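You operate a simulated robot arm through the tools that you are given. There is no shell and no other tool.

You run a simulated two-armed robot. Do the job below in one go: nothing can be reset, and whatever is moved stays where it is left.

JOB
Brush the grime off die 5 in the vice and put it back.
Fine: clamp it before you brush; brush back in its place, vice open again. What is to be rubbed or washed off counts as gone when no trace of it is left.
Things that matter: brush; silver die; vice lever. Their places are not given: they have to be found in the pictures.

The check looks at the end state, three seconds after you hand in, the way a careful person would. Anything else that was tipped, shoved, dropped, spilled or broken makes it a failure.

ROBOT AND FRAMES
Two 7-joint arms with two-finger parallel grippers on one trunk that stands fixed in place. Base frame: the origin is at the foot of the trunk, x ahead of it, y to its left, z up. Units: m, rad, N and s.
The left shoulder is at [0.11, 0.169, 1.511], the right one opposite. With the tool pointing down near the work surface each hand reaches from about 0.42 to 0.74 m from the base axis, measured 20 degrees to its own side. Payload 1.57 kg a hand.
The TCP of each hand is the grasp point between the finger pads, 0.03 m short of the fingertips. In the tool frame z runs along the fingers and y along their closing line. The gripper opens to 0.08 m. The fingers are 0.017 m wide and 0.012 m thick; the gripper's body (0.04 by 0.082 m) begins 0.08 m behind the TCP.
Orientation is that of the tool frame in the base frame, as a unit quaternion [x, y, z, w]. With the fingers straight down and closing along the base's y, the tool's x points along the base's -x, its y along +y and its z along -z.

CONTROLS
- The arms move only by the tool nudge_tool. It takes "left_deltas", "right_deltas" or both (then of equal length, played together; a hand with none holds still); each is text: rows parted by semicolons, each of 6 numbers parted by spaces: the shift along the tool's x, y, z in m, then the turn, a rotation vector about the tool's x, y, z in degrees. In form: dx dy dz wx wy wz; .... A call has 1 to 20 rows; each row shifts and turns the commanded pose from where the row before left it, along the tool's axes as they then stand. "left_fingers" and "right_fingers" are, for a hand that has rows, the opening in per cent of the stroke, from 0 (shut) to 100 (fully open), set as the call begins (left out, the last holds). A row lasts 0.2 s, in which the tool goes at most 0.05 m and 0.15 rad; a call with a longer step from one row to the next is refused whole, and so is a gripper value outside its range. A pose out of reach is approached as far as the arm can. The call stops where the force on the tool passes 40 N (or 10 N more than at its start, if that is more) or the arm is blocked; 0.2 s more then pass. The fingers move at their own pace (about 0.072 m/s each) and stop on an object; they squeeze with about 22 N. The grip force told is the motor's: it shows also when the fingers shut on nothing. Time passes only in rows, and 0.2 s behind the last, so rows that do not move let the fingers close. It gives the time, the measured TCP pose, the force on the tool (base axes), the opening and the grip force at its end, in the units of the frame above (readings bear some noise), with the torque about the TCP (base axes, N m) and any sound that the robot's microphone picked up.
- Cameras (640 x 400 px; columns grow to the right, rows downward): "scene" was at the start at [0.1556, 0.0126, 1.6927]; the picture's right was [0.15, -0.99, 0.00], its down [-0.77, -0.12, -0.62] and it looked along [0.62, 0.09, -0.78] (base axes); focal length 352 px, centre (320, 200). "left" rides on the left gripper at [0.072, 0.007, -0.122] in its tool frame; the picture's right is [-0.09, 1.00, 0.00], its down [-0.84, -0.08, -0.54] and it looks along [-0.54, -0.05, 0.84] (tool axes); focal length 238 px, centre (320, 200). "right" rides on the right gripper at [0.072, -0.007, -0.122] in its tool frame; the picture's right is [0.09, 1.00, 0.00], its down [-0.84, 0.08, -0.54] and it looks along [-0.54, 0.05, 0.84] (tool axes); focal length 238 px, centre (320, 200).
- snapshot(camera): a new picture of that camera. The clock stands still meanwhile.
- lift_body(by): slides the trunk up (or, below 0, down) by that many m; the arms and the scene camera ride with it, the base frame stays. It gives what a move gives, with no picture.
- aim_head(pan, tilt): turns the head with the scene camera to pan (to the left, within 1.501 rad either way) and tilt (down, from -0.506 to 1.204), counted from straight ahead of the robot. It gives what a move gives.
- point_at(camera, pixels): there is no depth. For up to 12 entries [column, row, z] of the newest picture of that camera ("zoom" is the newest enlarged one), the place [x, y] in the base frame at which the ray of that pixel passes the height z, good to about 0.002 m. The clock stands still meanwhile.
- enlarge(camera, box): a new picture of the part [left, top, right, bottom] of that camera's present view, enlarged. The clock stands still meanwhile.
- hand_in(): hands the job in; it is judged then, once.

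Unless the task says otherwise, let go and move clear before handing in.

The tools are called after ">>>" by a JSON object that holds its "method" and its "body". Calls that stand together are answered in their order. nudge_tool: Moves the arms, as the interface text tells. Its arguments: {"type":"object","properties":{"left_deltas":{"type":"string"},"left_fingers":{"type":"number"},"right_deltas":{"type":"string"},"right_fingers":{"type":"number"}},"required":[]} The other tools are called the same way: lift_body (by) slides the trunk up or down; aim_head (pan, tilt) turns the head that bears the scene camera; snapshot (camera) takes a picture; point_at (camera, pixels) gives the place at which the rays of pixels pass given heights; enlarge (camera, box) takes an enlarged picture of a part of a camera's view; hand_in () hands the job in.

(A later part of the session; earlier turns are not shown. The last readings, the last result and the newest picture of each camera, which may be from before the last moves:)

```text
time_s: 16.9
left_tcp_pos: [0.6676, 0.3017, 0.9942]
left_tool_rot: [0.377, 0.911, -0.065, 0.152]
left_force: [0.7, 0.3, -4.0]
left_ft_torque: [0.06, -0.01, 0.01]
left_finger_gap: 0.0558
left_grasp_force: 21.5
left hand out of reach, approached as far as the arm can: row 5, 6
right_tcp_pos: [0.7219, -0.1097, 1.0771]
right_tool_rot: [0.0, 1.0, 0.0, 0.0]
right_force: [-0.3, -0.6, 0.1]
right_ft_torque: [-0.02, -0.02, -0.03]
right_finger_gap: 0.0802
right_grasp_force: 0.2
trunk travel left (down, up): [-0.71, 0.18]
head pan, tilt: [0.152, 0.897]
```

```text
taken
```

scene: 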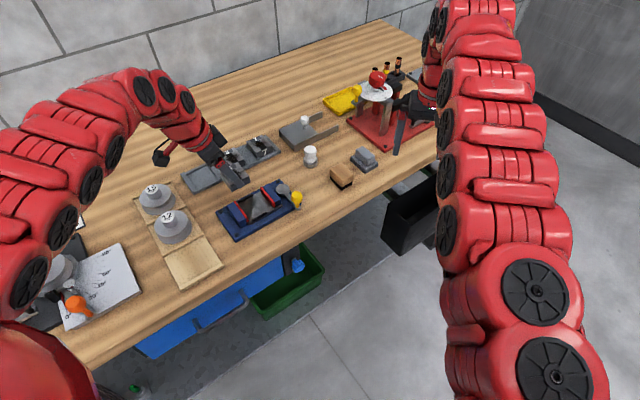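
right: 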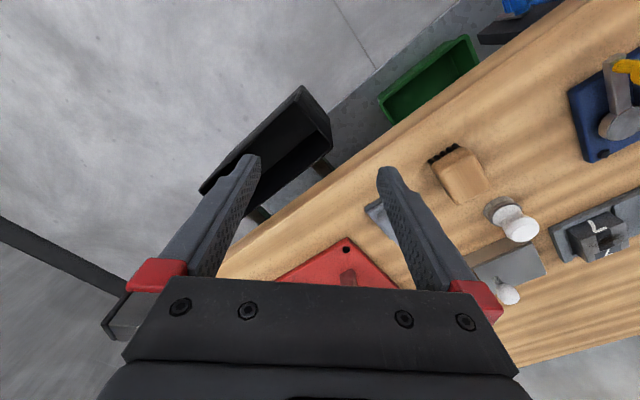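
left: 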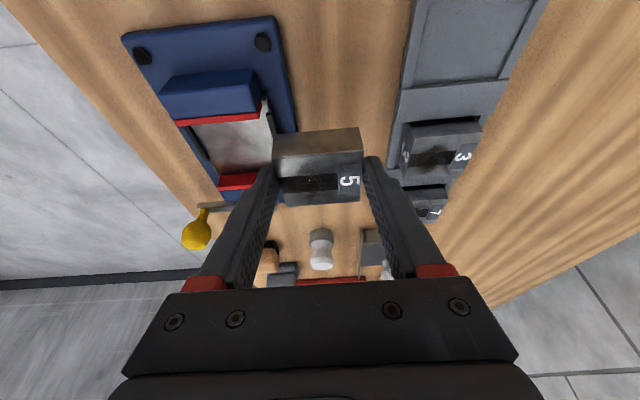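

At this shoulder height the vice is inside the arm's inner limit. I'll raise the trunk 0.12 m so the hand can work lower relative to the shoulder.

>>> {"method": "lift_body", "body": {"by": 0.12}}

>>> {"method": "nudge_tool", "body": {"left_deltas": "0.0081 0 0.0236 0 0 0; 0.0081 0 0.0236 0 0 0; 0.0081 0 0.0236 0 0 0; 0.0081 0 0.0236 0 0 0; 0 0 0 0 0 0"}}

```text
time_s: 18.4
left_tcp_pos: [0.6692, 0.3, 1.1143]
left_tool_rot: [0.378, 0.911, -0.065, 0.151]
left_force: [-0.2, -0.4, -3.7]
left_ft_torque: [0.08, 0.04, 0.01]
left_finger_gap: 0.0557
left_grasp_force: 21.8
right_tcp_pos: [0.7221, -0.1112, 1.1961]
right_tool_rot: [0.0, 1.0, 0.0, -0.001]
right_force: [-0.2, 0.1, -0.1]
right_ft_torque: [-0.01, 0.0, -0.01]
right_finger_gap: 0.0802
right_grasp_force: 0.0
trunk travel left (down, up): [-0.83, 0.06]
head pan, tilt: [0.152, 0.897]
```

```text
time_s: 19.6
left_tcp_pos: [0.6696, 0.2995, 1.0155]
left_tool_rot: [0.379, 0.911, -0.064, 0.151]
left_force: [-0.7, -0.3, -4.0]
left_ft_torque: [0.06, 0.03, -0.02]
left_finger_gap: 0.0556
left_grasp_force: 21.9
right_tcp_pos: [0.7228, -0.1105, 1.197]
right_tool_rot: [0.0, 1.0, 0.0, 0.0]
right_force: [0.1, 0.1, 1.8]
right_ft_torque: [0.0, -0.01, 0.02]
right_finger_gap: 0.0798
right_grasp_force: 0.1
trunk travel left (down, up): [-0.83, 0.06]
head pan, tilt: [0.152, 0.897]
```

Good, it follows now. I'll move over the vice at z ≈ 1.003.

>>> {"method": "nudge_tool", "body": {"left_deltas": "0.0002 -0.0222 0.0042 0 0 0; 0.0002 -0.0222 0.0042 0 0 0; 0.0002 -0.0221 0.0041 0 0 0; 0 0 0 0 0 0; 0 0 0 0 0 0"}}

>>> {"method": "snapshot", "body": {"camera": "scene"}}

>>> {"method": "snapshot", "body": {"camera": "left"}}

```text
time_s: 20.8
left_tcp_pos: [0.6408, 0.2538, 0.9927]
left_tool_rot: [0.378, 0.911, -0.065, 0.151]
left_force: [1.3, 0.6, -4.8]
left_ft_torque: [0.06, -0.01, 0.0]
left_finger_gap: 0.0557
left_grasp_force: 22.1
left hand out of reach, approached as far as the arm can: row 2, 3
right_tcp_pos: [0.7217, -0.1118, 1.1965]
right_tool_rot: [0.0, 1.0, 0.0, 0.0]
right_force: [0.0, -0.1, 0.5]
right_ft_torque: [0.0, 0.05, -0.01]
right_finger_gap: 0.0798
right_grasp_force: 0.1
trunk travel left (down, up): [-0.83, 0.06]
head pan, tilt: [0.152, 0.897]
```

```text
taken
```

scene: 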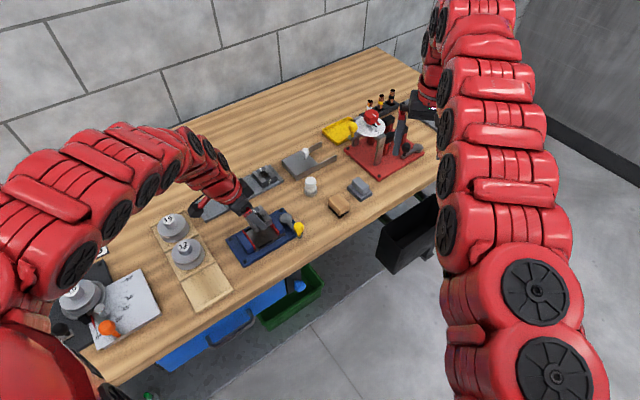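

```text
taken
```

left: 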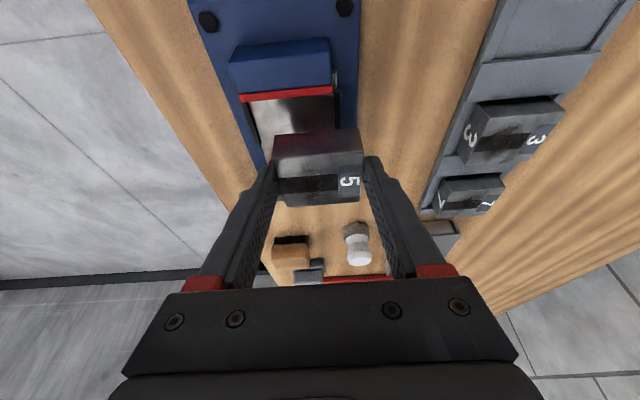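

Still at the inner limit at (0.641, 0.254). I'll raise the trunk the remaining 0.055 m and try again lower.

>>> {"method": "lift_body", "body": {"by": 0.055}}

>>> {"method": "nudge_tool", "body": {"left_deltas": "0.0075 0 0.0217 0 0 0; 0.0075 0 0.0217 0 0 0; 0 0 0 0 0 0"}}

```text
time_s: 21.8
left_tcp_pos: [0.6423, 0.2545, 1.0466]
left_tool_rot: [0.378, 0.911, -0.066, 0.15]
left_force: [0.4, 0.2, -4.1]
left_ft_torque: [0.02, 0.01, 0.01]
left_finger_gap: 0.0557
left_grasp_force: 21.8
right_tcp_pos: [0.722, -0.1114, 1.2515]
right_tool_rot: [0.0, 1.0, -0.001, -0.001]
right_force: [0.4, 0.3, -0.4]
right_ft_torque: [0.0, -0.03, 0.02]
right_finger_gap: 0.0802
right_grasp_force: 0.1
trunk travel left (down, up): [-0.885, 0.005]
head pan, tilt: [0.152, 0.897]
```

```text
time_s: 22.6
left_tcp_pos: [0.6393, 0.2534, 0.9998]
left_tool_rot: [0.378, 0.911, -0.066, 0.151]
left_force: [-0.2, 0.1, -4.7]
left_ft_torque: [0.03, 0.04, 0.01]
left_finger_gap: 0.0557
left_grasp_force: 22.2
right_tcp_pos: [0.7222, -0.1108, 1.2516]
right_tool_rot: [0.0, 1.0, 0.0, 0.001]
right_force: [0.2, -0.6, -0.7]
right_ft_torque: [-0.01, -0.01, 0.02]
right_finger_gap: 0.08
right_grasp_force: 0.0
trunk travel left (down, up): [-0.885, 0.005]
head pan, tilt: [0.152, 0.897]
```

Now a small shift to line the die up between the jaws (about 5 mm toward the fixed jaw from centre).

>>> {"method": "nudge_tool", "body": {"left_deltas": "0.0036 -0.0062 -0.0012 0 0 0; 0.0037 -0.0063 -0.0013 0 0 0; 0 0 0 0 0 0; 0 0 0 0 0 0"}}

>>> {"method": "enlarge", "body": {"camera": "scene", "box": [200, 170, 328, 270]}}

>>> {"method": "enlarge", "body": {"camera": "left", "box": [180, 0, 440, 210]}}

```text
time_s: 23.6
left_tcp_pos: [0.625, 0.251, 1.0016]
left_tool_rot: [0.378, 0.911, -0.065, 0.151]
left_force: [0.1, -0.4, -4.7]
left_ft_torque: [0.02, 0.03, 0.0]
left_finger_gap: 0.0557
left_grasp_force: 21.7
right_tcp_pos: [0.7218, -0.1119, 1.2524]
right_tool_rot: [0.0, 1.0, 0.0, -0.001]
right_force: [0.0, 0.3, 0.8]
right_ft_torque: [0.03, -0.02, 0.0]
right_finger_gap: 0.08
right_grasp_force: 0.0
trunk travel left (down, up): [-0.885, 0.005]
head pan, tilt: [0.152, 0.897]
```

```text
4.00 times, centred on (264, 220) of scene
```

zoom: 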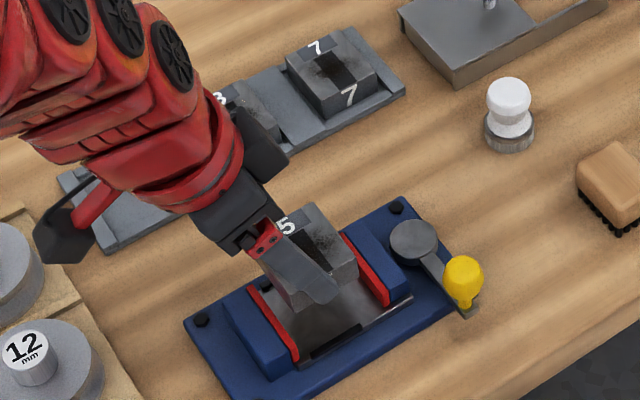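

```text
1.90 times, centred on (310, 105) of left
```

zoom: 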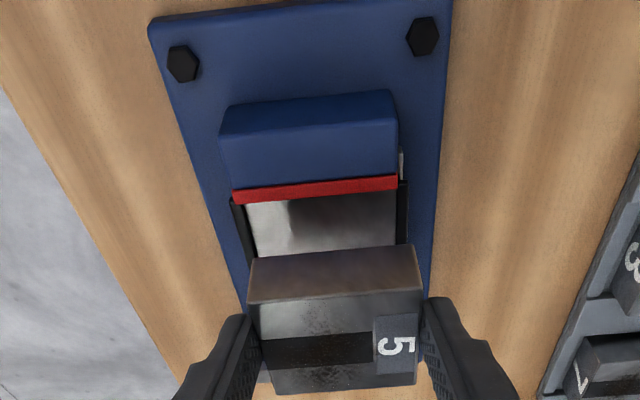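

I'll check the die's place against the fixed jaw with the left zoom at the right heights.

>>> {"method": "point_at", "body": {"camera": "zoom", "pixels": [[250, 303, 0.987], [423, 288, 0.987], [417, 385, 0.987], [270, 393, 0.987], [252, 259, 0.96], [418, 246, 0.96], [235, 203, 0.9375], [398, 190, 0.9375], [183, 64, 0.916], [423, 36, 0.916], [252, 258, 0.97], [418, 246, 0.97]]}}

```text
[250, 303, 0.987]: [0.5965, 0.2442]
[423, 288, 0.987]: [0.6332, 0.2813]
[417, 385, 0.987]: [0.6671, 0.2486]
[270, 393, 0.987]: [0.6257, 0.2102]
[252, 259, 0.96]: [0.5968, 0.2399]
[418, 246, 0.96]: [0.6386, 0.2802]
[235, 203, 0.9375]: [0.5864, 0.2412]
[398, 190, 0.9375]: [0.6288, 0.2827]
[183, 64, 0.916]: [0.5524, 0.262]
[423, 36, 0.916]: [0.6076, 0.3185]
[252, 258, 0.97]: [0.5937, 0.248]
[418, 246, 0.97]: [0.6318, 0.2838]
```

The die spans u 0.249–0.295 against a fixed jaw face at 0.2446 (≈4 mm clear) and is ~3 mm toward the back; its bottom is at ~0.9645. I'll descend 34 mm while correcting 2.5 mm forward.

>>> {"method": "nudge_tool", "body": {"left_deltas": "0.0028 -0.0008 0.008 0 0 0; 0.0028 -0.0008 0.008 0 0 0; 0.0028 -0.0009 0.008 0 0 0; 0.0027 0 0.008 0 0 0; 0 0 0 0 0 0; 0 0 0 0 0 0"}}

>>> {"method": "enlarge", "body": {"camera": "scene", "box": [216, 180, 312, 255]}}

>>> {"method": "enlarge", "body": {"camera": "left", "box": [180, 0, 440, 210]}}

```text
time_s: 25.0
left_tcp_pos: [0.6243, 0.2491, 0.9665]
left_tool_rot: [0.377, 0.911, -0.065, 0.151]
left_force: [0.5, 0.5, -4.4]
left_ft_torque: [0.08, 0.05, 0.02]
left_finger_gap: 0.0557
left_grasp_force: 21.9
right_tcp_pos: [0.7217, -0.1111, 1.2524]
right_tool_rot: [0.0, 1.0, 0.0, 0.0]
right_force: [0.2, -0.3, -0.2]
right_ft_torque: [0.0, 0.01, 0.0]
right_finger_gap: 0.0803
right_grasp_force: 0.1
trunk travel left (down, up): [-0.885, 0.005]
head pan, tilt: [0.152, 0.897]
```

```text
5.33 times, centred on (264, 218) of scene
```

zoom: 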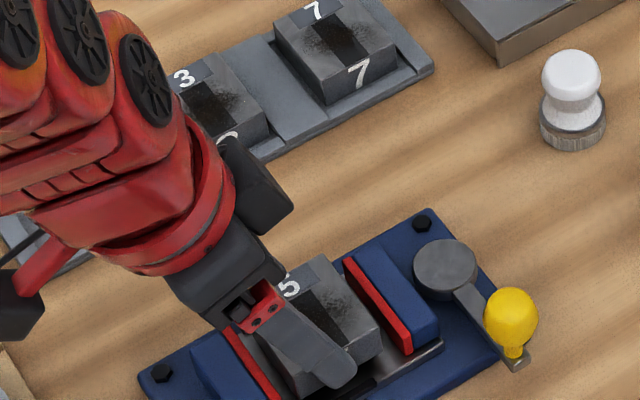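

```text
1.90 times, centred on (310, 105) of left
```

zoom: 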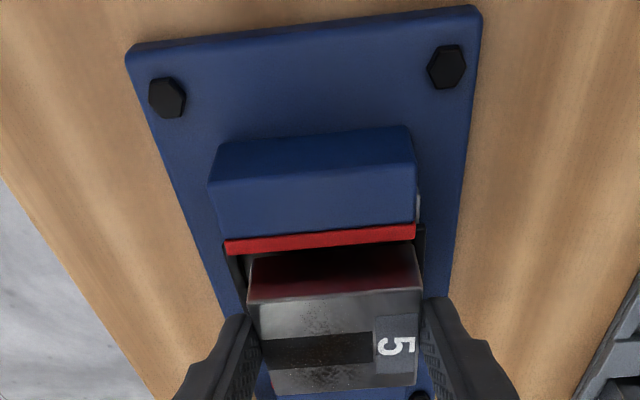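

The die is between the jaws, clear of both. I'll lower in fine steps until the load reading shows it resting on the bed.

>>> {"method": "nudge_tool", "body": {"left_deltas": "0.0005 0 0.0014 0 0 0; 0.0005 0 0.0014 0 0 0; 0.0005 0 0.0014 0 0 0; 0 0 0 0 0 0"}}

```text
time_s: 26.0
left_tcp_pos: [0.6247, 0.2499, 0.9629]
left_tool_rot: [0.378, 0.911, -0.065, 0.15]
left_force: [-0.5, -0.4, -5.3]
left_ft_torque: [0.06, 0.02, 0.03]
left_finger_gap: 0.056
left_grasp_force: 22.3
right_tcp_pos: [0.7229, -0.1115, 1.2512]
right_tool_rot: [0.001, 1.0, 0.0, -0.001]
right_force: [0.6, -0.2, 0.3]
right_ft_torque: [-0.02, 0.01, -0.01]
right_finger_gap: 0.0801
right_grasp_force: 0.0
trunk travel left (down, up): [-0.885, 0.005]
head pan, tilt: [0.152, 0.897]
```

>>> {"method": "nudge_tool", "body": {"left_deltas": "0.0004 0 0.001 0 0 0; 0.0003 0 0.001 0 0 0; 0.0003 0 0.001 0 0 0; 0 0 0 0 0 0"}}

```text
time_s: 27.0
left_tcp_pos: [0.6252, 0.2497, 0.9604]
left_tool_rot: [0.378, 0.911, -0.065, 0.151]
left_force: [-0.5, -0.5, -4.4]
left_ft_torque: [0.04, 0.02, 0.04]
left_finger_gap: 0.0558
left_grasp_force: 21.9
right_tcp_pos: [0.7222, -0.1109, 1.2504]
right_tool_rot: [0.0, 1.0, 0.0, 0.0]
right_force: [0.1, 0.2, -0.4]
right_ft_torque: [0.03, -0.01, 0.0]
right_finger_gap: 0.0799
right_grasp_force: 0.0
trunk travel left (down, up): [-0.885, 0.005]
head pan, tilt: [0.152, 0.897]
```

The load is still ~4.4 N at z=0.9604, so the die is not down yet. I'll continue in 1 mm steps.

>>> {"method": "nudge_tool", "body": {"left_deltas": "0.0003 0 0.001 0 0 0; 0.0003 0 0.001 0 0 0; 0 0 0 0 0 0"}}

>>> {"method": "enlarge", "body": {"camera": "scene", "box": [232, 195, 296, 250]}}

```text
time_s: 27.8
left_tcp_pos: [0.6245, 0.2493, 0.9598]
left_tool_rot: [0.377, 0.911, -0.064, 0.152]
left_force: [0.3, 1.3, 12.0]
left_ft_torque: [0.36, 0.1, -0.12]
left_finger_gap: 0.0559
left_grasp_force: 22.2
right_tcp_pos: [0.7196, -0.1114, 1.2538]
right_tool_rot: [0.0, 1.0, 0.0, 0.0]
right_force: [-0.5, -0.3, -0.1]
right_ft_torque: [0.0, 0.0, 0.02]
right_finger_gap: 0.0799
right_grasp_force: 0.0
trunk travel left (down, up): [-0.885, 0.005]
head pan, tilt: [0.152, 0.897]
```

```text
7.27 times, centred on (264, 222) of scene
```

zoom: 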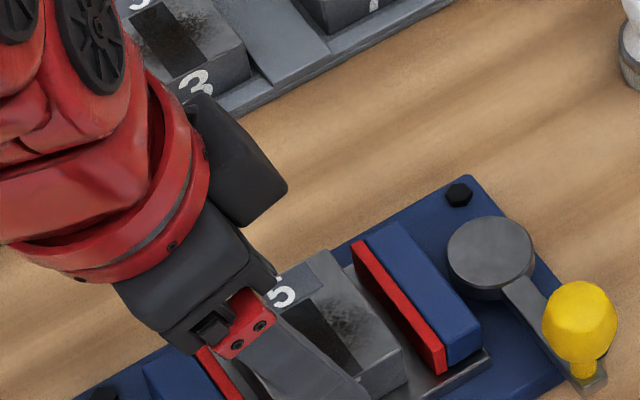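

The die has touched down on the bed (force now +12 N up). I'll ease off 1 mm and open the fingers.

>>> {"method": "nudge_tool", "body": {"left_deltas": "-0.0004 0 -0.0011 0 0 0; 0 0 0 0 0 0"}}

>>> {"method": "nudge_tool", "body": {"left_deltas": "0 0 0 0 0 0; 0 0 0 0 0 0; 0 0 0 0 0 0", "left_fingers": 100}}

>>> {"method": "enlarge", "body": {"camera": "left", "box": [180, 0, 440, 210]}}

```text
time_s: 28.4
left_tcp_pos: [0.6242, 0.2496, 0.9588]
left_tool_rot: [0.378, 0.911, -0.065, 0.151]
left_force: [-0.8, 2.2, 3.6]
left_ft_torque: [0.08, -0.32, 0.08]
left_finger_gap: 0.0556
left_grasp_force: 22.6
right_tcp_pos: [0.7213, -0.1116, 1.2525]
right_tool_rot: [0.0, 1.0, 0.0, 0.0]
right_force: [0.6, -0.2, 0.8]
right_ft_torque: [0.01, 0.01, 0.02]
right_finger_gap: 0.08
right_grasp_force: 0.1
trunk travel left (down, up): [-0.885, 0.005]
head pan, tilt: [0.152, 0.897]
```

```text
time_s: 29.2
left_tcp_pos: [0.6248, 0.2505, 0.9589]
left_tool_rot: [0.377, 0.911, -0.065, 0.151]
left_force: [0.0, -0.6, -0.6]
left_ft_torque: [0.01, -0.03, -0.01]
left_finger_gap: 0.0799
left_grasp_force: 0.0
right_tcp_pos: [0.721, -0.1112, 1.2517]
right_tool_rot: [0.0, 1.0, 0.0, 0.0]
right_force: [0.6, -0.1, -0.4]
right_ft_torque: [0.0, 0.03, 0.0]
right_finger_gap: 0.0801
right_grasp_force: 0.1
trunk travel left (down, up): [-0.885, 0.005]
head pan, tilt: [0.152, 0.897]
```

```text
1.90 times, centred on (310, 105) of left
```

zoom: 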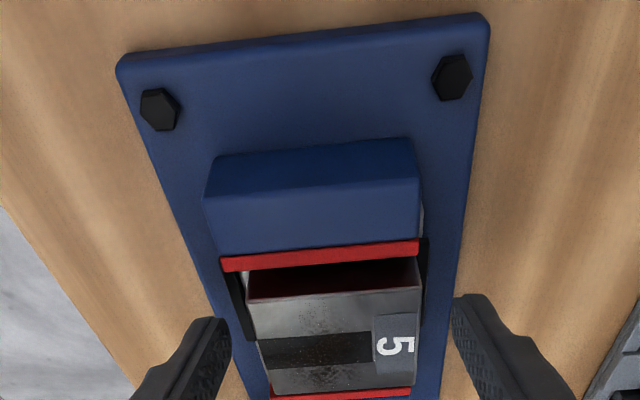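

Released; the die sits on the bed between the jaws. I'll raise the left hand clear and back it away toward the rack side.

>>> {"method": "nudge_tool", "body": {"left_deltas": "-0.0065 0 -0.0189 0 0 0; -0.0065 0 -0.0189 0 0 0; -0.0065 0 -0.0189 0 0 0; -0.0065 0.02 -0.0189 0 0 0; -0.0065 0.03 -0.0189 0 0 0; 0 0.03 0 0 0 0; 0 0.03 0 0 0 0; 0 0.03 0 0 0 0; 0 0 0 0 0 0"}}

>>> {"method": "snapshot", "body": {"camera": "scene"}}

>>> {"method": "snapshot", "body": {"camera": "right"}}

```text
time_s: 31.2
left_tcp_pos: [0.7202, 0.3407, 1.0579]
left_tool_rot: [0.378, 0.911, -0.064, 0.151]
left_force: [0.6, -0.1, -0.2]
left_ft_torque: [0.0, -0.01, -0.01]
left_finger_gap: 0.0798
left_grasp_force: 0.0
left hand out of reach, approached as far as the arm can: row 8
right_tcp_pos: [0.7197, -0.1104, 1.2528]
right_tool_rot: [0.001, 1.0, 0.0, 0.0]
right_force: [-1.4, 0.8, -0.5]
right_ft_torque: [0.0, 0.0, 0.01]
right_finger_gap: 0.0796
right_grasp_force: 0.1
trunk travel left (down, up): [-0.885, 0.005]
head pan, tilt: [0.152, 0.897]
```

```text
taken
```

scene: 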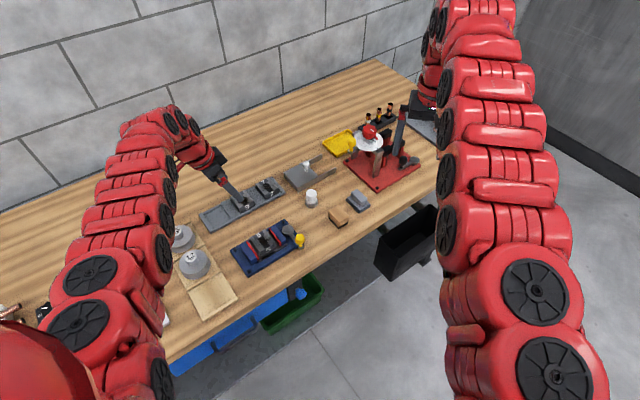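

```text
taken
```

right: 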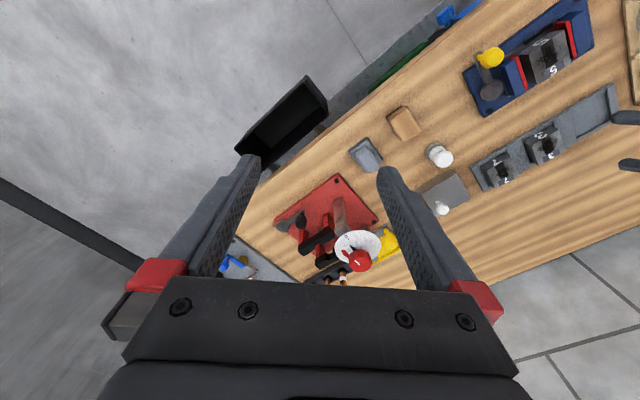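

The left hand hovers over the rack. For the right hand's work (lever and brush at 0.61–0.68 m from its shoulder) I want the trunk lower, so I'll first raise the left hand relative to the body.

>>> {"method": "nudge_tool", "body": {"left_deltas": "-0.012 0 -0.0355 0 0 0; -0.012 0 -0.0355 0 0 0; -0.012 0 -0.0355 0 0 0; -0.012 0 -0.0355 0 0 0; -0.012 0 -0.0355 0 0 0; 0 0 0 0 0 0"}}

```text
time_s: 32.6
left_tcp_pos: [0.718, 0.3418, 1.2443]
left_tool_rot: [0.379, 0.911, -0.065, 0.151]
left_force: [0.5, -0.8, 0.7]
left_ft_torque: [0.04, 0.0, 0.01]
left_finger_gap: 0.0798
left_grasp_force: 0.0
right_tcp_pos: [0.7225, -0.1115, 1.252]
right_tool_rot: [0.0, 1.0, 0.0, 0.0]
right_force: [-0.2, 0.5, 0.6]
right_ft_torque: [-0.03, 0.0, 0.01]
right_finger_gap: 0.0798
right_grasp_force: 0.0
trunk travel left (down, up): [-0.885, 0.005]
head pan, tilt: [0.152, 0.897]
```

Left hand is at z=1.244. Lower the trunk 0.19 m, then turn and tilt the right hand (closing along the vice's long axis, leaning outward 11°).

>>> {"method": "lift_body", "body": {"by": -0.19}}

>>> {"method": "nudge_tool", "body": {"right_deltas": "0 0 0 0 0 -7.5; 0 0 0 0 0 -7.5; 0 0 0 0 0 -7.5; 0 0 0 0 0 -7.5; 0 0 0 0 0 -7.5; 0 0 0 0 0 -7.5; 0 0 0 0 -5.5 0; 0 0 0 0 -5.5 0; 0 0 0 0 0 0"}}

>>> {"method": "snapshot", "body": {"camera": "right"}}

>>> {"method": "snapshot", "body": {"camera": "scene"}}

```text
time_s: 34.6
left_tcp_pos: [0.7188, 0.3409, 1.0538]
left_tool_rot: [0.379, 0.911, -0.065, 0.151]
left_force: [-0.6, -0.3, 0.2]
left_ft_torque: [0.01, 0.02, -0.04]
left_finger_gap: 0.0803
left_grasp_force: 0.0
right_tcp_pos: [0.7222, -0.111, 1.0627]
right_tool_rot: [0.0, 1.0, 0.001, 0.0]
right_force: [0.3, 0.0, -0.3]
right_ft_torque: [-0.02, -0.03, 0.0]
right_finger_gap: 0.08
right_grasp_force: 0.0
trunk travel left (down, up): [-0.695, 0.195]
head pan, tilt: [0.152, 0.897]
```

```text
time_s: 36.6
left_tcp_pos: [0.7188, 0.3405, 1.0521]
left_tool_rot: [0.378, 0.911, -0.065, 0.151]
left_force: [0.3, -0.1, -0.2]
left_ft_torque: [-0.02, 0.01, -0.01]
left_finger_gap: 0.0803
left_grasp_force: 0.0
right_tcp_pos: [0.7221, -0.1121, 1.0611]
right_tool_rot: [-0.381, 0.92, 0.038, 0.088]
right_force: [0.2, -0.5, -0.3]
right_ft_torque: [-0.01, -0.02, 0.01]
right_finger_gap: 0.0798
right_grasp_force: 0.0
trunk travel left (down, up): [-0.695, 0.195]
head pan, tilt: [0.152, 0.897]
```

```text
taken
```

right: 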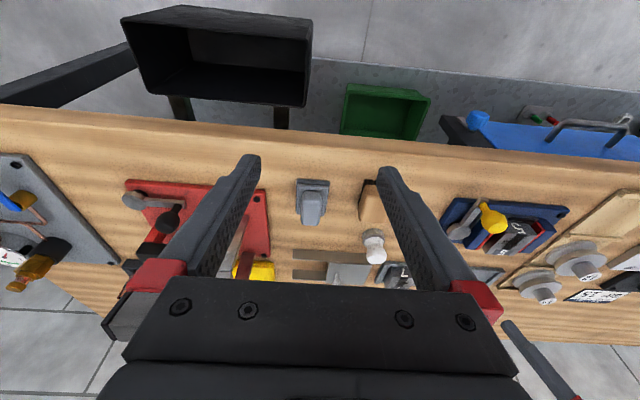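

```text
taken
```

scene: 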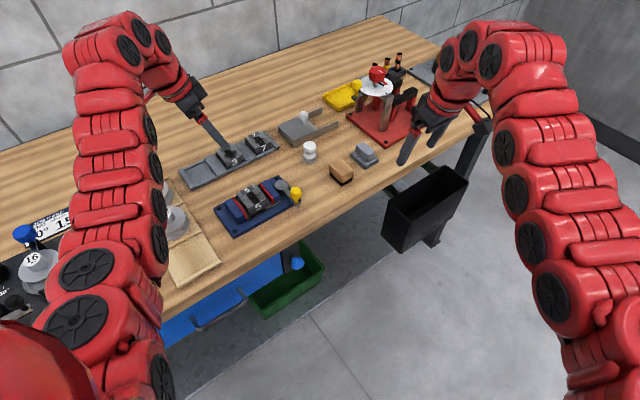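

The die sits in the vice (scene ~(260,195)). I'll zoom there and at the lever for exact pushing positions.

>>> {"method": "enlarge", "body": {"camera": "scene", "box": [209, 162, 305, 240]}}

>>> {"method": "enlarge", "body": {"camera": "right", "box": [350, 160, 590, 310]}}

```text
5.13 times, centred on (257, 201) of scene
```

zoom: 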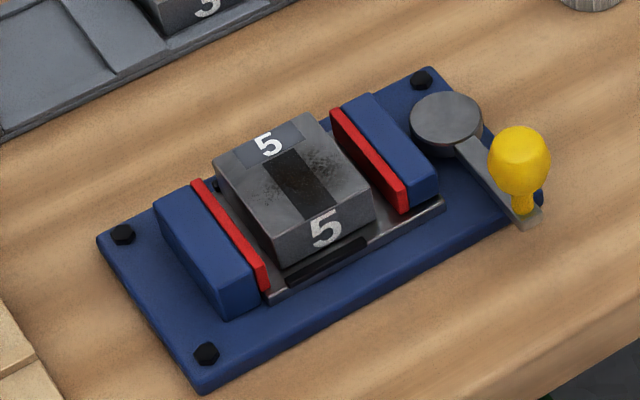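

```text
2.67 times, centred on (470, 235) of right
```

zoom: 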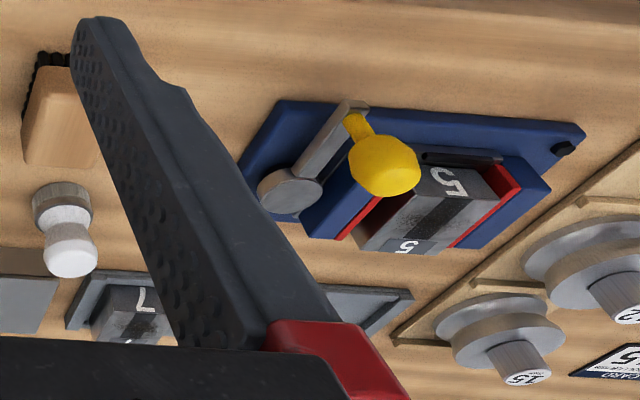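

Triangulate knob, lever tip and pivot from these two views.

>>> {"method": "point_at", "body": {"camera": "scene", "pixels": [[296, 193.2, 0.95], [296, 193.2, 0.97], [281.6, 185.8, 0.92], [281.6, 185.8, 0.94], [296.8, 202, 0.92], [296.8, 202, 0.94]]}}

>>> {"method": "point_at", "body": {"camera": "right", "pixels": [[494, 221.9, 0.95], [494, 221.9, 0.97], [458.8, 231.3, 0.92], [458.8, 231.3, 0.94], [483, 206.5, 0.92], [483, 206.5, 0.94]]}}

```text
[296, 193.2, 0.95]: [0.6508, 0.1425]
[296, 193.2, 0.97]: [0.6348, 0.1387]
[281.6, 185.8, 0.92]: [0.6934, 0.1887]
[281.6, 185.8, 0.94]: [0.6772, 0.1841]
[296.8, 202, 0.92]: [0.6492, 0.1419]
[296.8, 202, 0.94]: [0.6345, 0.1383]
```

```text
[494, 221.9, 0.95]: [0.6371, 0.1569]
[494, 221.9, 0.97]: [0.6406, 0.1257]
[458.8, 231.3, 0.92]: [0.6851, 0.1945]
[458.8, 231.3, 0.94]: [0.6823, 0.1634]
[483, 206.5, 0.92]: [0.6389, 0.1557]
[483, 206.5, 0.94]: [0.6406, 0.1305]
```

Knob centre is (0.641, 0.140, 0.960), pivot (0.686, 0.187), arm ≈ 0.065 m long. I'll bring the right hand to hover above the knob.

>>> {"method": "nudge_tool", "body": {"right_deltas": "-0.0141 0.0295 0.0067 0 0 0; -0.0141 0.0295 0.0067 0 0 0; -0.0141 0.0295 0.0067 0 0 0; -0.0141 0.0295 0.0067 0 0 0; -0.0141 0.0295 0.0067 0 0 0; -0.0141 0.0295 0.0067 0 0 0; -0.0141 0.0295 0.0067 0 0 0; -0.0140 0.0295 0.0065 0 0 0; 0 0 0 0 0 0; 0 0 0 0 0 0"}}

>>> {"method": "snapshot", "body": {"camera": "right"}}

>>> {"method": "snapshot", "body": {"camera": "scene"}}

```text
time_s: 38.8
left_tcp_pos: [0.7182, 0.3405, 1.0541]
left_tool_rot: [0.378, 0.911, -0.065, 0.151]
left_force: [0.3, 0.7, 0.5]
left_ft_torque: [-0.02, -0.01, -0.01]
left_finger_gap: 0.0799
left_grasp_force: 0.0
right_tcp_pos: [0.638, 0.1425, 1.0332]
right_tool_rot: [-0.38, 0.92, 0.037, 0.089]
right_force: [-0.3, -0.9, 0.5]
right_ft_torque: [0.0, 0.0, 0.0]
right_finger_gap: 0.0801
right_grasp_force: 0.0
trunk travel left (down, up): [-0.695, 0.195]
head pan, tilt: [0.152, 0.897]
```

```text
taken
```

right: 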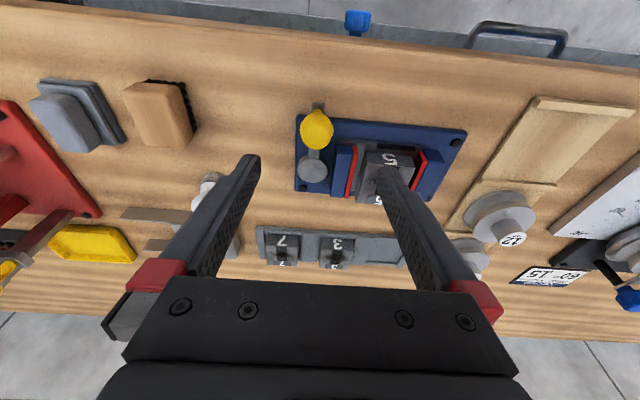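

```text
taken
```

scene: 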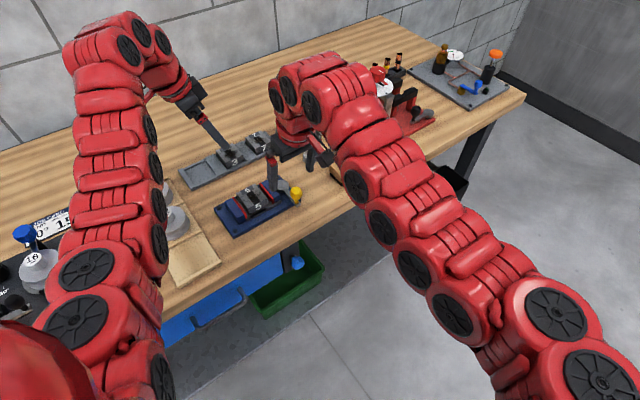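

The right camera sees the knob at (316,130) and the pivot at (312,168). I'll verify the knob position from here before descending.

>>> {"method": "point_at", "body": {"camera": "right", "pixels": [[316, 130, 0.9605], [312, 168, 0.925], [317, 108, 0.93], [160, 112, 0.925]]}}

>>> {"method": "enlarge", "body": {"camera": "right", "box": [270, 80, 480, 220]}}

>>> {"method": "enlarge", "body": {"camera": "right", "box": [20, 60, 230, 200]}}

```text
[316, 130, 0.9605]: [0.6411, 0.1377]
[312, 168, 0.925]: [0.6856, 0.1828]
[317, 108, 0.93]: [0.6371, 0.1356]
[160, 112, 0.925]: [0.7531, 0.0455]
```

```text
2.86 times, centred on (375, 150) of right
```

zoom: 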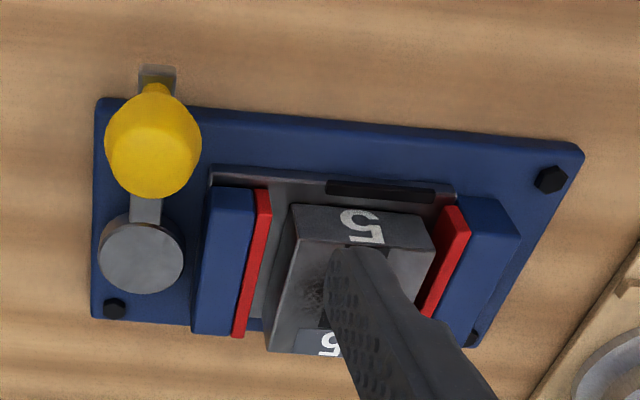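

```text
2.86 times, centred on (125, 130) of right
```

zoom: 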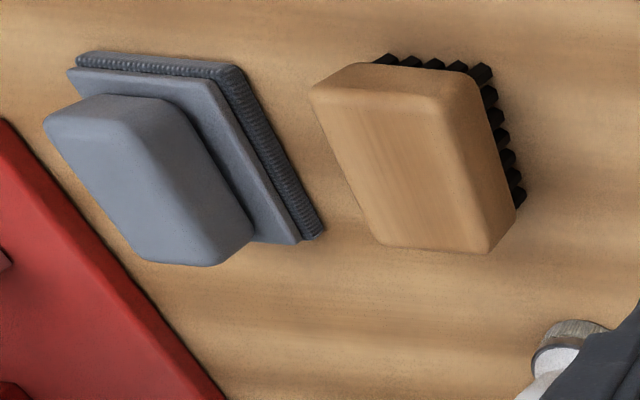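

Knob confirmed near (0.641, 0.139). I'll descend straight onto it with fingers open.

>>> {"method": "nudge_tool", "body": {"right_deltas": "0.0032 -0.001 0.0165 0 0 0; 0.0032 -0.001 0.0165 0 0 0; 0.0032 -0.001 0.0165 0 0 0; 0.0032 -0.001 0.0163 0 0 0; 0 0 0 0 0 0"}}

>>> {"method": "enlarge", "body": {"camera": "right", "box": [200, 60, 480, 260]}}

>>> {"method": "enlarge", "body": {"camera": "scene", "box": [220, 130, 348, 230]}}

```text
time_s: 40.0
left_tcp_pos: [0.7185, 0.3405, 1.0535]
left_tool_rot: [0.378, 0.911, -0.066, 0.15]
left_force: [0.1, 0.2, 0.5]
left_ft_torque: [0.0, 0.03, -0.01]
left_finger_gap: 0.08
left_grasp_force: 0.0
right_tcp_pos: [0.6408, 0.1391, 0.966]
right_tool_rot: [-0.381, 0.92, 0.036, 0.089]
right_force: [-0.2, 1.3, -1.1]
right_ft_torque: [0.02, -0.02, -0.01]
right_finger_gap: 0.0801
right_grasp_force: 0.1
trunk travel left (down, up): [-0.695, 0.195]
head pan, tilt: [0.152, 0.897]
```

```text
2.00 times, centred on (340, 160) of right
```

zoom: 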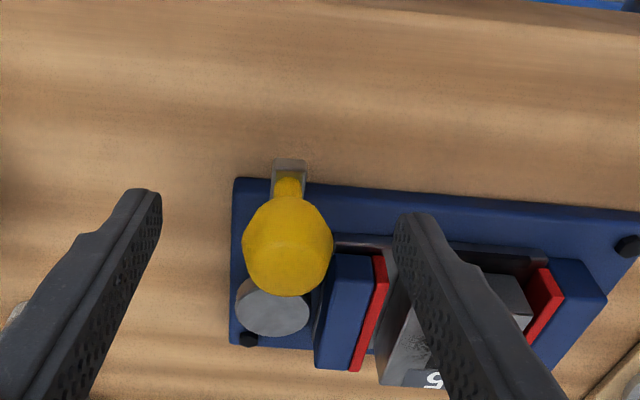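

```text
4.00 times, centred on (284, 180) of scene
```

zoom: 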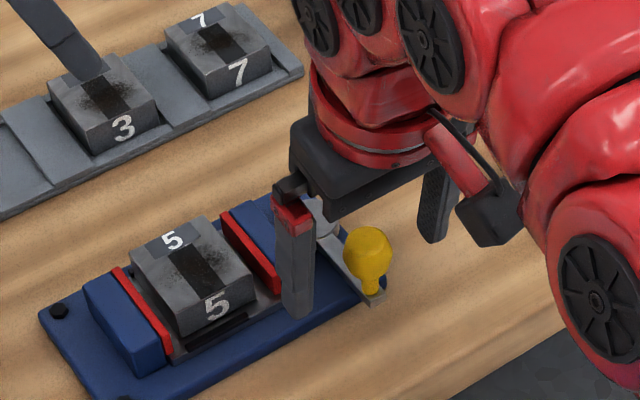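

The knob sits midway between the fingertips (tips at zoom (150,200) and (415,215), knob (288,245)). I'll close on it.

>>> {"method": "nudge_tool", "body": {"right_deltas": "0 0 0 0 0 0; 0 0 0 0 0 0; 0 0 0 0 0 0; 0 0 0 0 0 0", "right_fingers": 0}}

>>> {"method": "enlarge", "body": {"camera": "right", "box": [200, 60, 480, 260]}}

```text
time_s: 41.0
left_tcp_pos: [0.7191, 0.3393, 1.0547]
left_tool_rot: [0.378, 0.911, -0.065, 0.15]
left_force: [0.9, 0.0, -0.8]
left_ft_torque: [-0.03, -0.03, 0.01]
left_finger_gap: 0.08
left_grasp_force: 0.0
right_tcp_pos: [0.6431, 0.1393, 0.9661]
right_tool_rot: [-0.38, 0.92, 0.036, 0.088]
right_force: [-0.5, 0.5, -0.7]
right_ft_torque: [0.1, 0.11, 0.07]
right_finger_gap: 0.0277
right_grasp_force: 37.7
trunk travel left (down, up): [-0.695, 0.195]
head pan, tilt: [0.152, 0.897]
```

```text
2.00 times, centred on (340, 160) of right
```

zoom: 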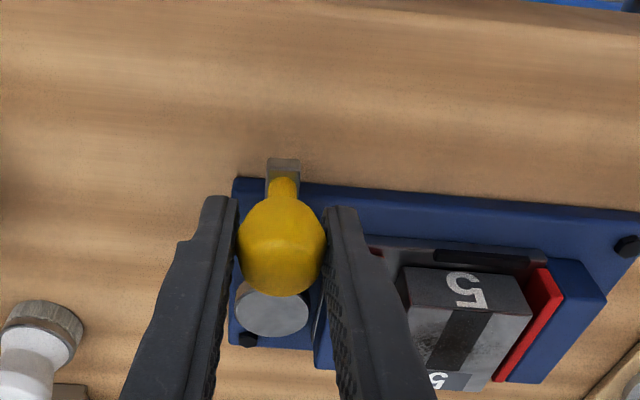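

Knob is gripped (gap 0.0277 m). I'll test the swing direction with a small 6 mm move toward +u (away from the jaws) and read the force.

>>> {"method": "nudge_tool", "body": {"right_deltas": "0 -0.003 0 0 0 0; 0 -0.003 0 0 0 0; 0 0 0 0 0 0"}}

>>> {"method": "enlarge", "body": {"camera": "right", "box": [200, 60, 480, 260]}}

```text
time_s: 41.8
left_tcp_pos: [0.7189, 0.3409, 1.0547]
left_tool_rot: [0.379, 0.911, -0.065, 0.152]
left_force: [-0.7, 0.0, 0.2]
left_ft_torque: [0.0, -0.02, 0.05]
left_finger_gap: 0.08
left_grasp_force: 0.1
right_tcp_pos: [0.646, 0.1358, 0.9659]
right_tool_rot: [-0.381, 0.919, 0.037, 0.089]
right_force: [-0.8, 3.6, 4.9]
right_ft_torque: [0.23, 0.41, 0.18]
right_finger_gap: 0.0272
right_grasp_force: 38.0
trunk travel left (down, up): [-0.695, 0.195]
head pan, tilt: [0.152, 0.897]
```

```text
2.00 times, centred on (340, 160) of right
```

zoom: 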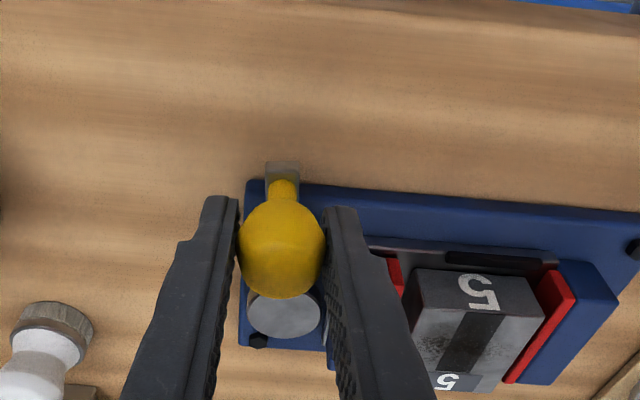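

The lever follows toward +u with only ~4–5 N. I'll continue along the arc around the pivot up to about 36°.

>>> {"method": "nudge_tool", "body": {"right_deltas": "-0.00104 -0.00667 0.0002 0 0 0; -0.00171 -0.00652 0.00033 0 0 0; -0.00239 -0.0063 0.00046 0 0 0; -0.003 -0.00602 0.00058 0 0 0; -0.00361 -0.00566 0.0007 0 0 0; 0 0 0 0 0 0"}}

>>> {"method": "enlarge", "body": {"camera": "right", "box": [200, 60, 480, 260]}}

>>> {"method": "enlarge", "body": {"camera": "scene", "box": [220, 130, 348, 230]}}

```text
time_s: 43.2
left_tcp_pos: [0.7172, 0.3399, 1.0548]
left_tool_rot: [0.378, 0.911, -0.066, 0.152]
left_force: [-0.8, 0.3, -0.8]
left_ft_torque: [-0.02, 0.03, -0.03]
left_finger_gap: 0.08
left_grasp_force: 0.0
right_tcp_pos: [0.6747, 0.1218, 0.9648]
right_tool_rot: [-0.381, 0.92, 0.037, 0.09]
right_force: [-5.0, 5.4, 8.4]
right_ft_torque: [0.01, 0.6, 0.28]
right_finger_gap: 0.0275
right_grasp_force: 37.9
trunk travel left (down, up): [-0.695, 0.195]
head pan, tilt: [0.152, 0.897]
```

```text
2.00 times, centred on (340, 160) of right
```

zoom: 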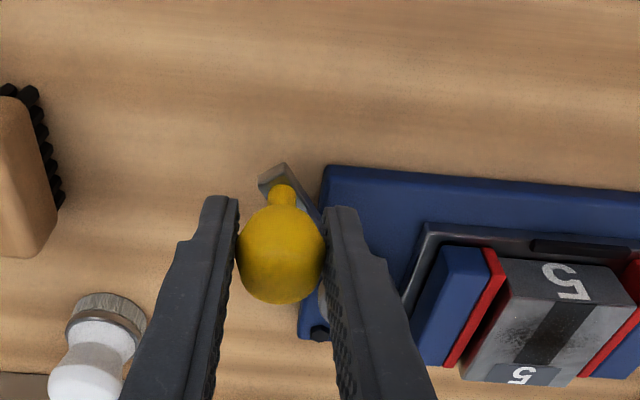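

```text
4.00 times, centred on (284, 180) of scene
```

zoom: 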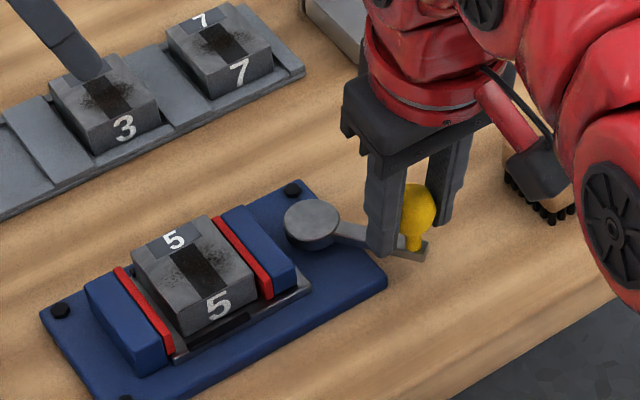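

The moving jaw is closing on the die, so this is the clamping direction; now at ~35°. I'll continue to ~60° watching the force.

>>> {"method": "nudge_tool", "body": {"right_deltas": "-0.00417 -0.00525 0.00081 0 0 0; -0.00469 -0.00478 0.00091 0 0 0; -0.00514 -0.00425 0.001 0 0 0; -0.00556 -0.00368 0.00108 0 0 0; 0 0 0 0 0 0"}}

>>> {"method": "enlarge", "body": {"camera": "scene", "box": [220, 130, 348, 230]}}

>>> {"method": "snapshot", "body": {"camera": "right"}}

```text
time_s: 44.4
left_tcp_pos: [0.7179, 0.3418, 1.0535]
left_tool_rot: [0.378, 0.911, -0.065, 0.151]
left_force: [-0.2, -0.3, 0.1]
left_ft_torque: [-0.03, 0.01, -0.01]
left_finger_gap: 0.0797
left_grasp_force: 0.0
right_tcp_pos: [0.7024, 0.1232, 0.9642]
right_tool_rot: [-0.382, 0.919, 0.036, 0.088]
right_force: [-12.0, 4.9, -6.5]
right_ft_torque: [-0.36, -0.1, 0.53]
right_finger_gap: 0.0272
right_grasp_force: 37.5
trunk travel left (down, up): [-0.695, 0.195]
head pan, tilt: [0.152, 0.897]
```

```text
4.00 times, centred on (284, 180) of scene
```

zoom: 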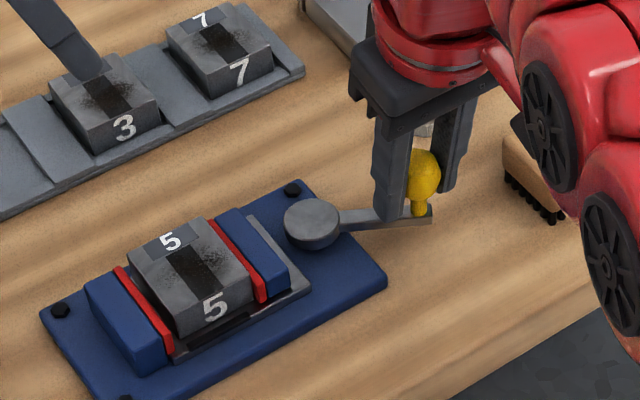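

```text
taken
```

right: 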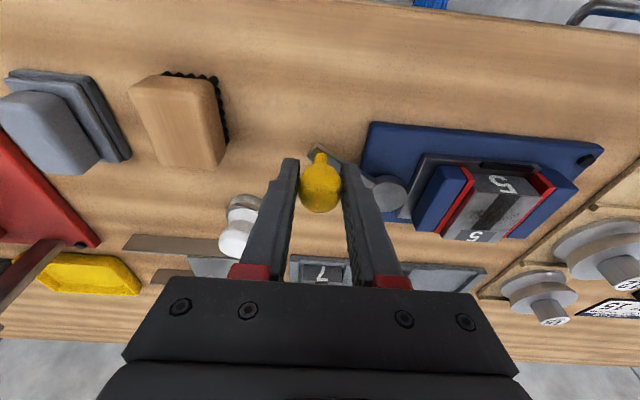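

At 60° the jaw is pushing the die toward the fixed jaw (12 N). I'll continue in two small stages, first to 78°.

>>> {"method": "nudge_tool", "body": {"right_deltas": "-0.00591 -0.00306 0.00115 0 0 0; -0.00618 -0.00243 0.0012 0 0 0; -0.0064 -0.00174 0.00124 0 0 0; 0 0 0 0 0 0"}}

>>> {"method": "enlarge", "body": {"camera": "scene", "box": [220, 130, 348, 230]}}

```text
time_s: 45.4
left_tcp_pos: [0.7183, 0.3426, 1.0528]
left_tool_rot: [0.378, 0.911, -0.066, 0.151]
left_force: [0.3, -0.1, 0.5]
left_ft_torque: [0.03, -0.02, 0.01]
left_finger_gap: 0.0799
left_grasp_force: 0.1
right_tcp_pos: [0.7045, 0.1243, 0.9639]
right_tool_rot: [-0.382, 0.919, 0.037, 0.087]
right_force: [-11.8, 11.1, -14.6]
right_ft_torque: [-0.39, -0.32, 0.46]
right_finger_gap: 0.027
right_grasp_force: 37.6
right hand out of reach, approached as far as the arm can: row 1, 2, 3
trunk travel left (down, up): [-0.695, 0.195]
head pan, tilt: [0.152, 0.897]
```

```text
4.00 times, centred on (284, 180) of scene
```

zoom: 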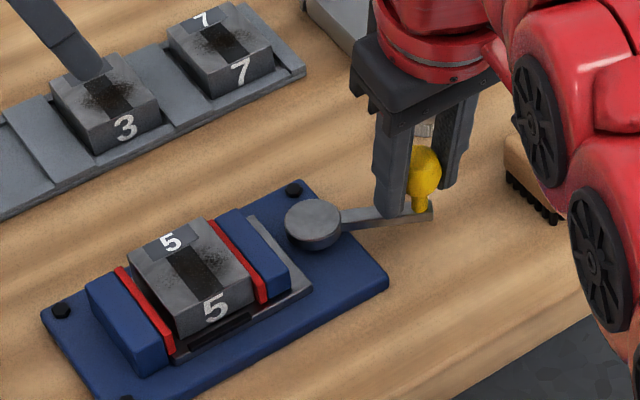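

The right arm hit its reach limit at 62° with forces building. I'll lean the hand 6° further (pivoting on the round knob) to gain reach.

>>> {"method": "nudge_tool", "body": {"right_deltas": "0 0 0 0 -3 0; 0 0 0 0 -3 0; 0 0 0 0 0 0"}}

```text
time_s: 46.2
left_tcp_pos: [0.7189, 0.3415, 1.054]
left_tool_rot: [0.378, 0.911, -0.066, 0.151]
left_force: [-0.3, 0.5, 0.0]
left_ft_torque: [-0.01, 0.02, -0.01]
left_finger_gap: 0.0801
left_grasp_force: 0.0
right_tcp_pos: [0.7065, 0.1237, 0.9657]
right_tool_rot: [-0.379, 0.913, 0.057, 0.137]
right_force: [-4.3, 10.6, -3.3]
right_ft_torque: [-0.53, 0.71, 0.0]
right_finger_gap: 0.0273
right_grasp_force: 37.4
trunk travel left (down, up): [-0.695, 0.195]
head pan, tilt: [0.152, 0.897]
```

Forces dropped; I'm at ~64°. Continue the arc to ~82°.

>>> {"method": "nudge_tool", "body": {"right_deltas": "-0.00595 -0.00264 0.00182 0 0 0; -0.00618 -0.00197 0.00189 0 0 0; -0.00633 -0.00129 0.00194 0 0 0; 0 0 0 0 0 0"}}

>>> {"method": "enlarge", "body": {"camera": "scene", "box": [220, 130, 348, 230]}}

>>> {"method": "enlarge", "body": {"camera": "right", "box": [280, 100, 620, 300]}}

```text
time_s: 47.2
left_tcp_pos: [0.7149, 0.3402, 1.0562]
left_tool_rot: [0.379, 0.911, -0.064, 0.152]
left_force: [0.7, 0.3, 1.0]
left_ft_torque: [-0.02, -0.03, -0.02]
left_finger_gap: 0.0801
left_grasp_force: 0.1
right_tcp_pos: [0.7191, 0.1291, 0.9666]
right_tool_rot: [-0.38, 0.913, 0.056, 0.134]
right_force: [-32.4, 0.0, -0.8]
right_ft_torque: [-0.08, 0.63, 0.08]
right_finger_gap: 0.0272
right_grasp_force: 38.1
trunk travel left (down, up): [-0.695, 0.195]
head pan, tilt: [0.152, 0.897]
```

```text
4.00 times, centred on (284, 180) of scene
```

zoom: 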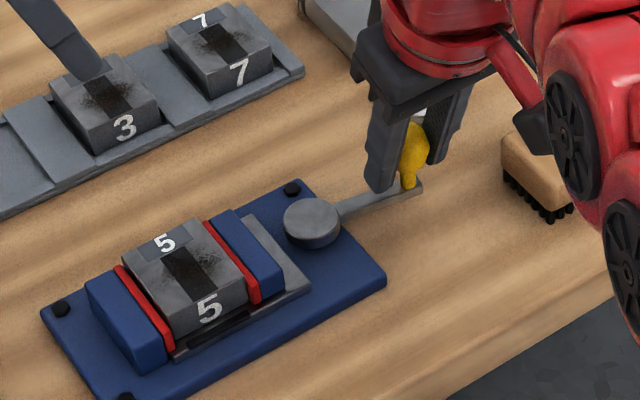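

```text
1.88 times, centred on (450, 200) of right
```

zoom: 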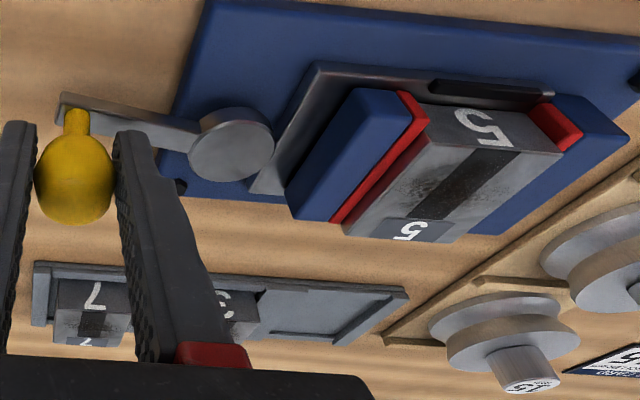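

Both jaws now appear against the die and the lever resists at ~75° (32 N). I'll push a further 3 mm to see whether it is really at its stop.

>>> {"method": "nudge_tool", "body": {"right_deltas": "-0.0015 0.0005 0.0004 0 0 0; -0.0015 0.0005 0.0005 0 0 0; 0 0 0 0 0 0"}}

>>> {"method": "enlarge", "body": {"camera": "scene", "box": [220, 165, 300, 230]}}

```text
time_s: 48.0
left_tcp_pos: [0.7152, 0.3401, 1.0569]
left_tool_rot: [0.379, 0.911, -0.064, 0.152]
left_force: [0.3, 0.4, -0.7]
left_ft_torque: [-0.01, 0.02, 0.02]
left_finger_gap: 0.0802
left_grasp_force: 0.1
right_tcp_pos: [0.7232, 0.1323, 0.9685]
right_tool_rot: [-0.378, 0.914, 0.056, 0.136]
right_force: [-32.9, -5.1, -4.2]
right_ft_torque: [0.2, 0.32, -0.08]
right_finger_gap: 0.0272
right_grasp_force: 37.4
trunk travel left (down, up): [-0.695, 0.195]
head pan, tilt: [0.152, 0.897]
```

```text
6.15 times, centred on (260, 198) of scene
```

zoom: 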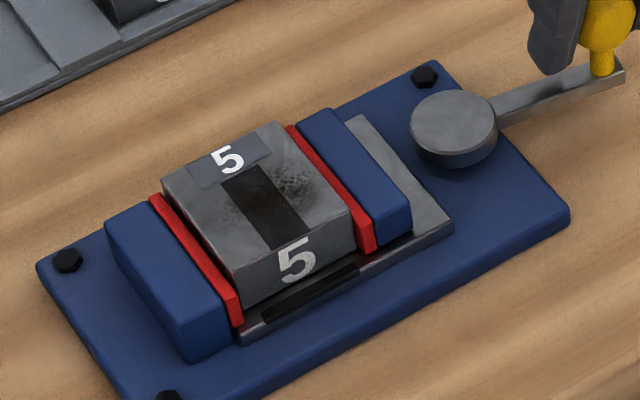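

It still advanced (to ~80°) at the same force, so the clamp is tightening. Continue a little further along the arc.

>>> {"method": "nudge_tool", "body": {"right_deltas": "-0.0021 -0.0003 0.0006 0 0 0; -0.0021 -0.0002 0.0006 0 0 0; -0.0021 0 0.0006 0 0 0; 0 0 0 0 0 0"}}

>>> {"method": "enlarge", "body": {"camera": "scene", "box": [220, 150, 332, 230]}}

```text
time_s: 49.0
left_tcp_pos: [0.7157, 0.3411, 1.0563]
left_tool_rot: [0.377, 0.911, -0.064, 0.152]
left_force: [-0.6, 0.8, -0.4]
left_ft_torque: [0.02, 0.03, 0.02]
left_finger_gap: 0.0801
left_grasp_force: 0.0
right_tcp_pos: [0.7241, 0.1353, 0.9679]
right_tool_rot: [-0.379, 0.913, 0.056, 0.139]
right_force: [-23.7, 2.2, -1.6]
right_ft_torque: [0.59, -0.11, -0.27]
right_finger_gap: 0.0273
right_grasp_force: 37.8
right hand out of reach, approached as far as the arm can: row 2
trunk travel left (down, up): [-0.695, 0.195]
head pan, tilt: [0.152, 0.897]
```

```text
5.00 times, centred on (276, 190) of scene
```

zoom: 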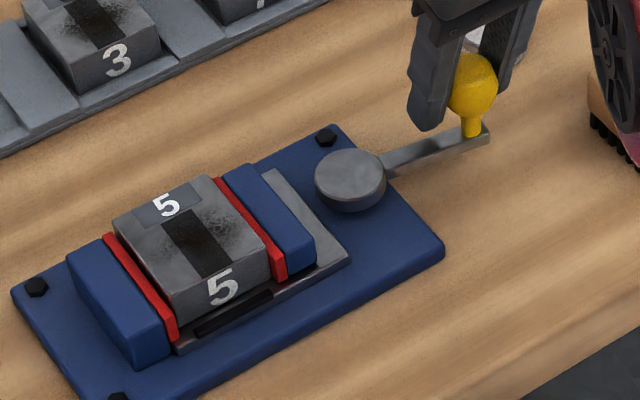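

I'm at ~82° but at the reach limit again; lean 4° more and push on.

>>> {"method": "nudge_tool", "body": {"right_deltas": "0 0 0 0 -4 0; -0.002 -0.0003 0.0008 0 0 0; -0.002 -0.0002 0.0008 0 0 0; 0 0 0 0 0 0"}}

>>> {"method": "enlarge", "body": {"camera": "scene", "box": [220, 150, 332, 230]}}

```text
time_s: 50.0
left_tcp_pos: [0.716, 0.341, 1.0554]
left_tool_rot: [0.377, 0.911, -0.064, 0.153]
left_force: [-0.5, -0.1, -0.7]
left_ft_torque: [-0.01, 0.0, 0.0]
left_finger_gap: 0.0798
left_grasp_force: 0.1
right_tcp_pos: [0.7275, 0.1404, 0.9686]
right_tool_rot: [-0.376, 0.908, 0.069, 0.169]
right_force: [-24.3, 2.3, -2.2]
right_ft_torque: [-0.1, -0.48, -0.38]
right_finger_gap: 0.027
right_grasp_force: 38.0
trunk travel left (down, up): [-0.695, 0.195]
head pan, tilt: [0.152, 0.897]
```

```text
5.00 times, centred on (276, 190) of scene
```

zoom: 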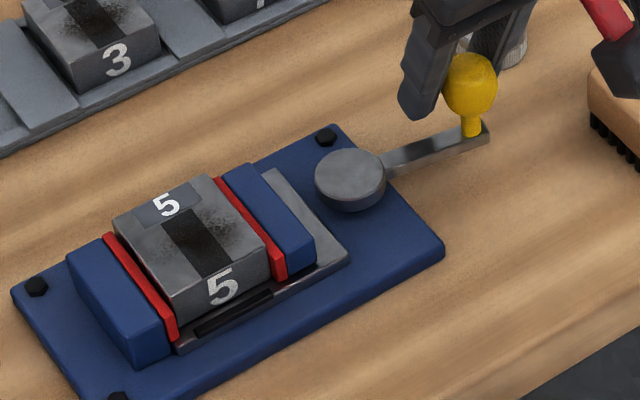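

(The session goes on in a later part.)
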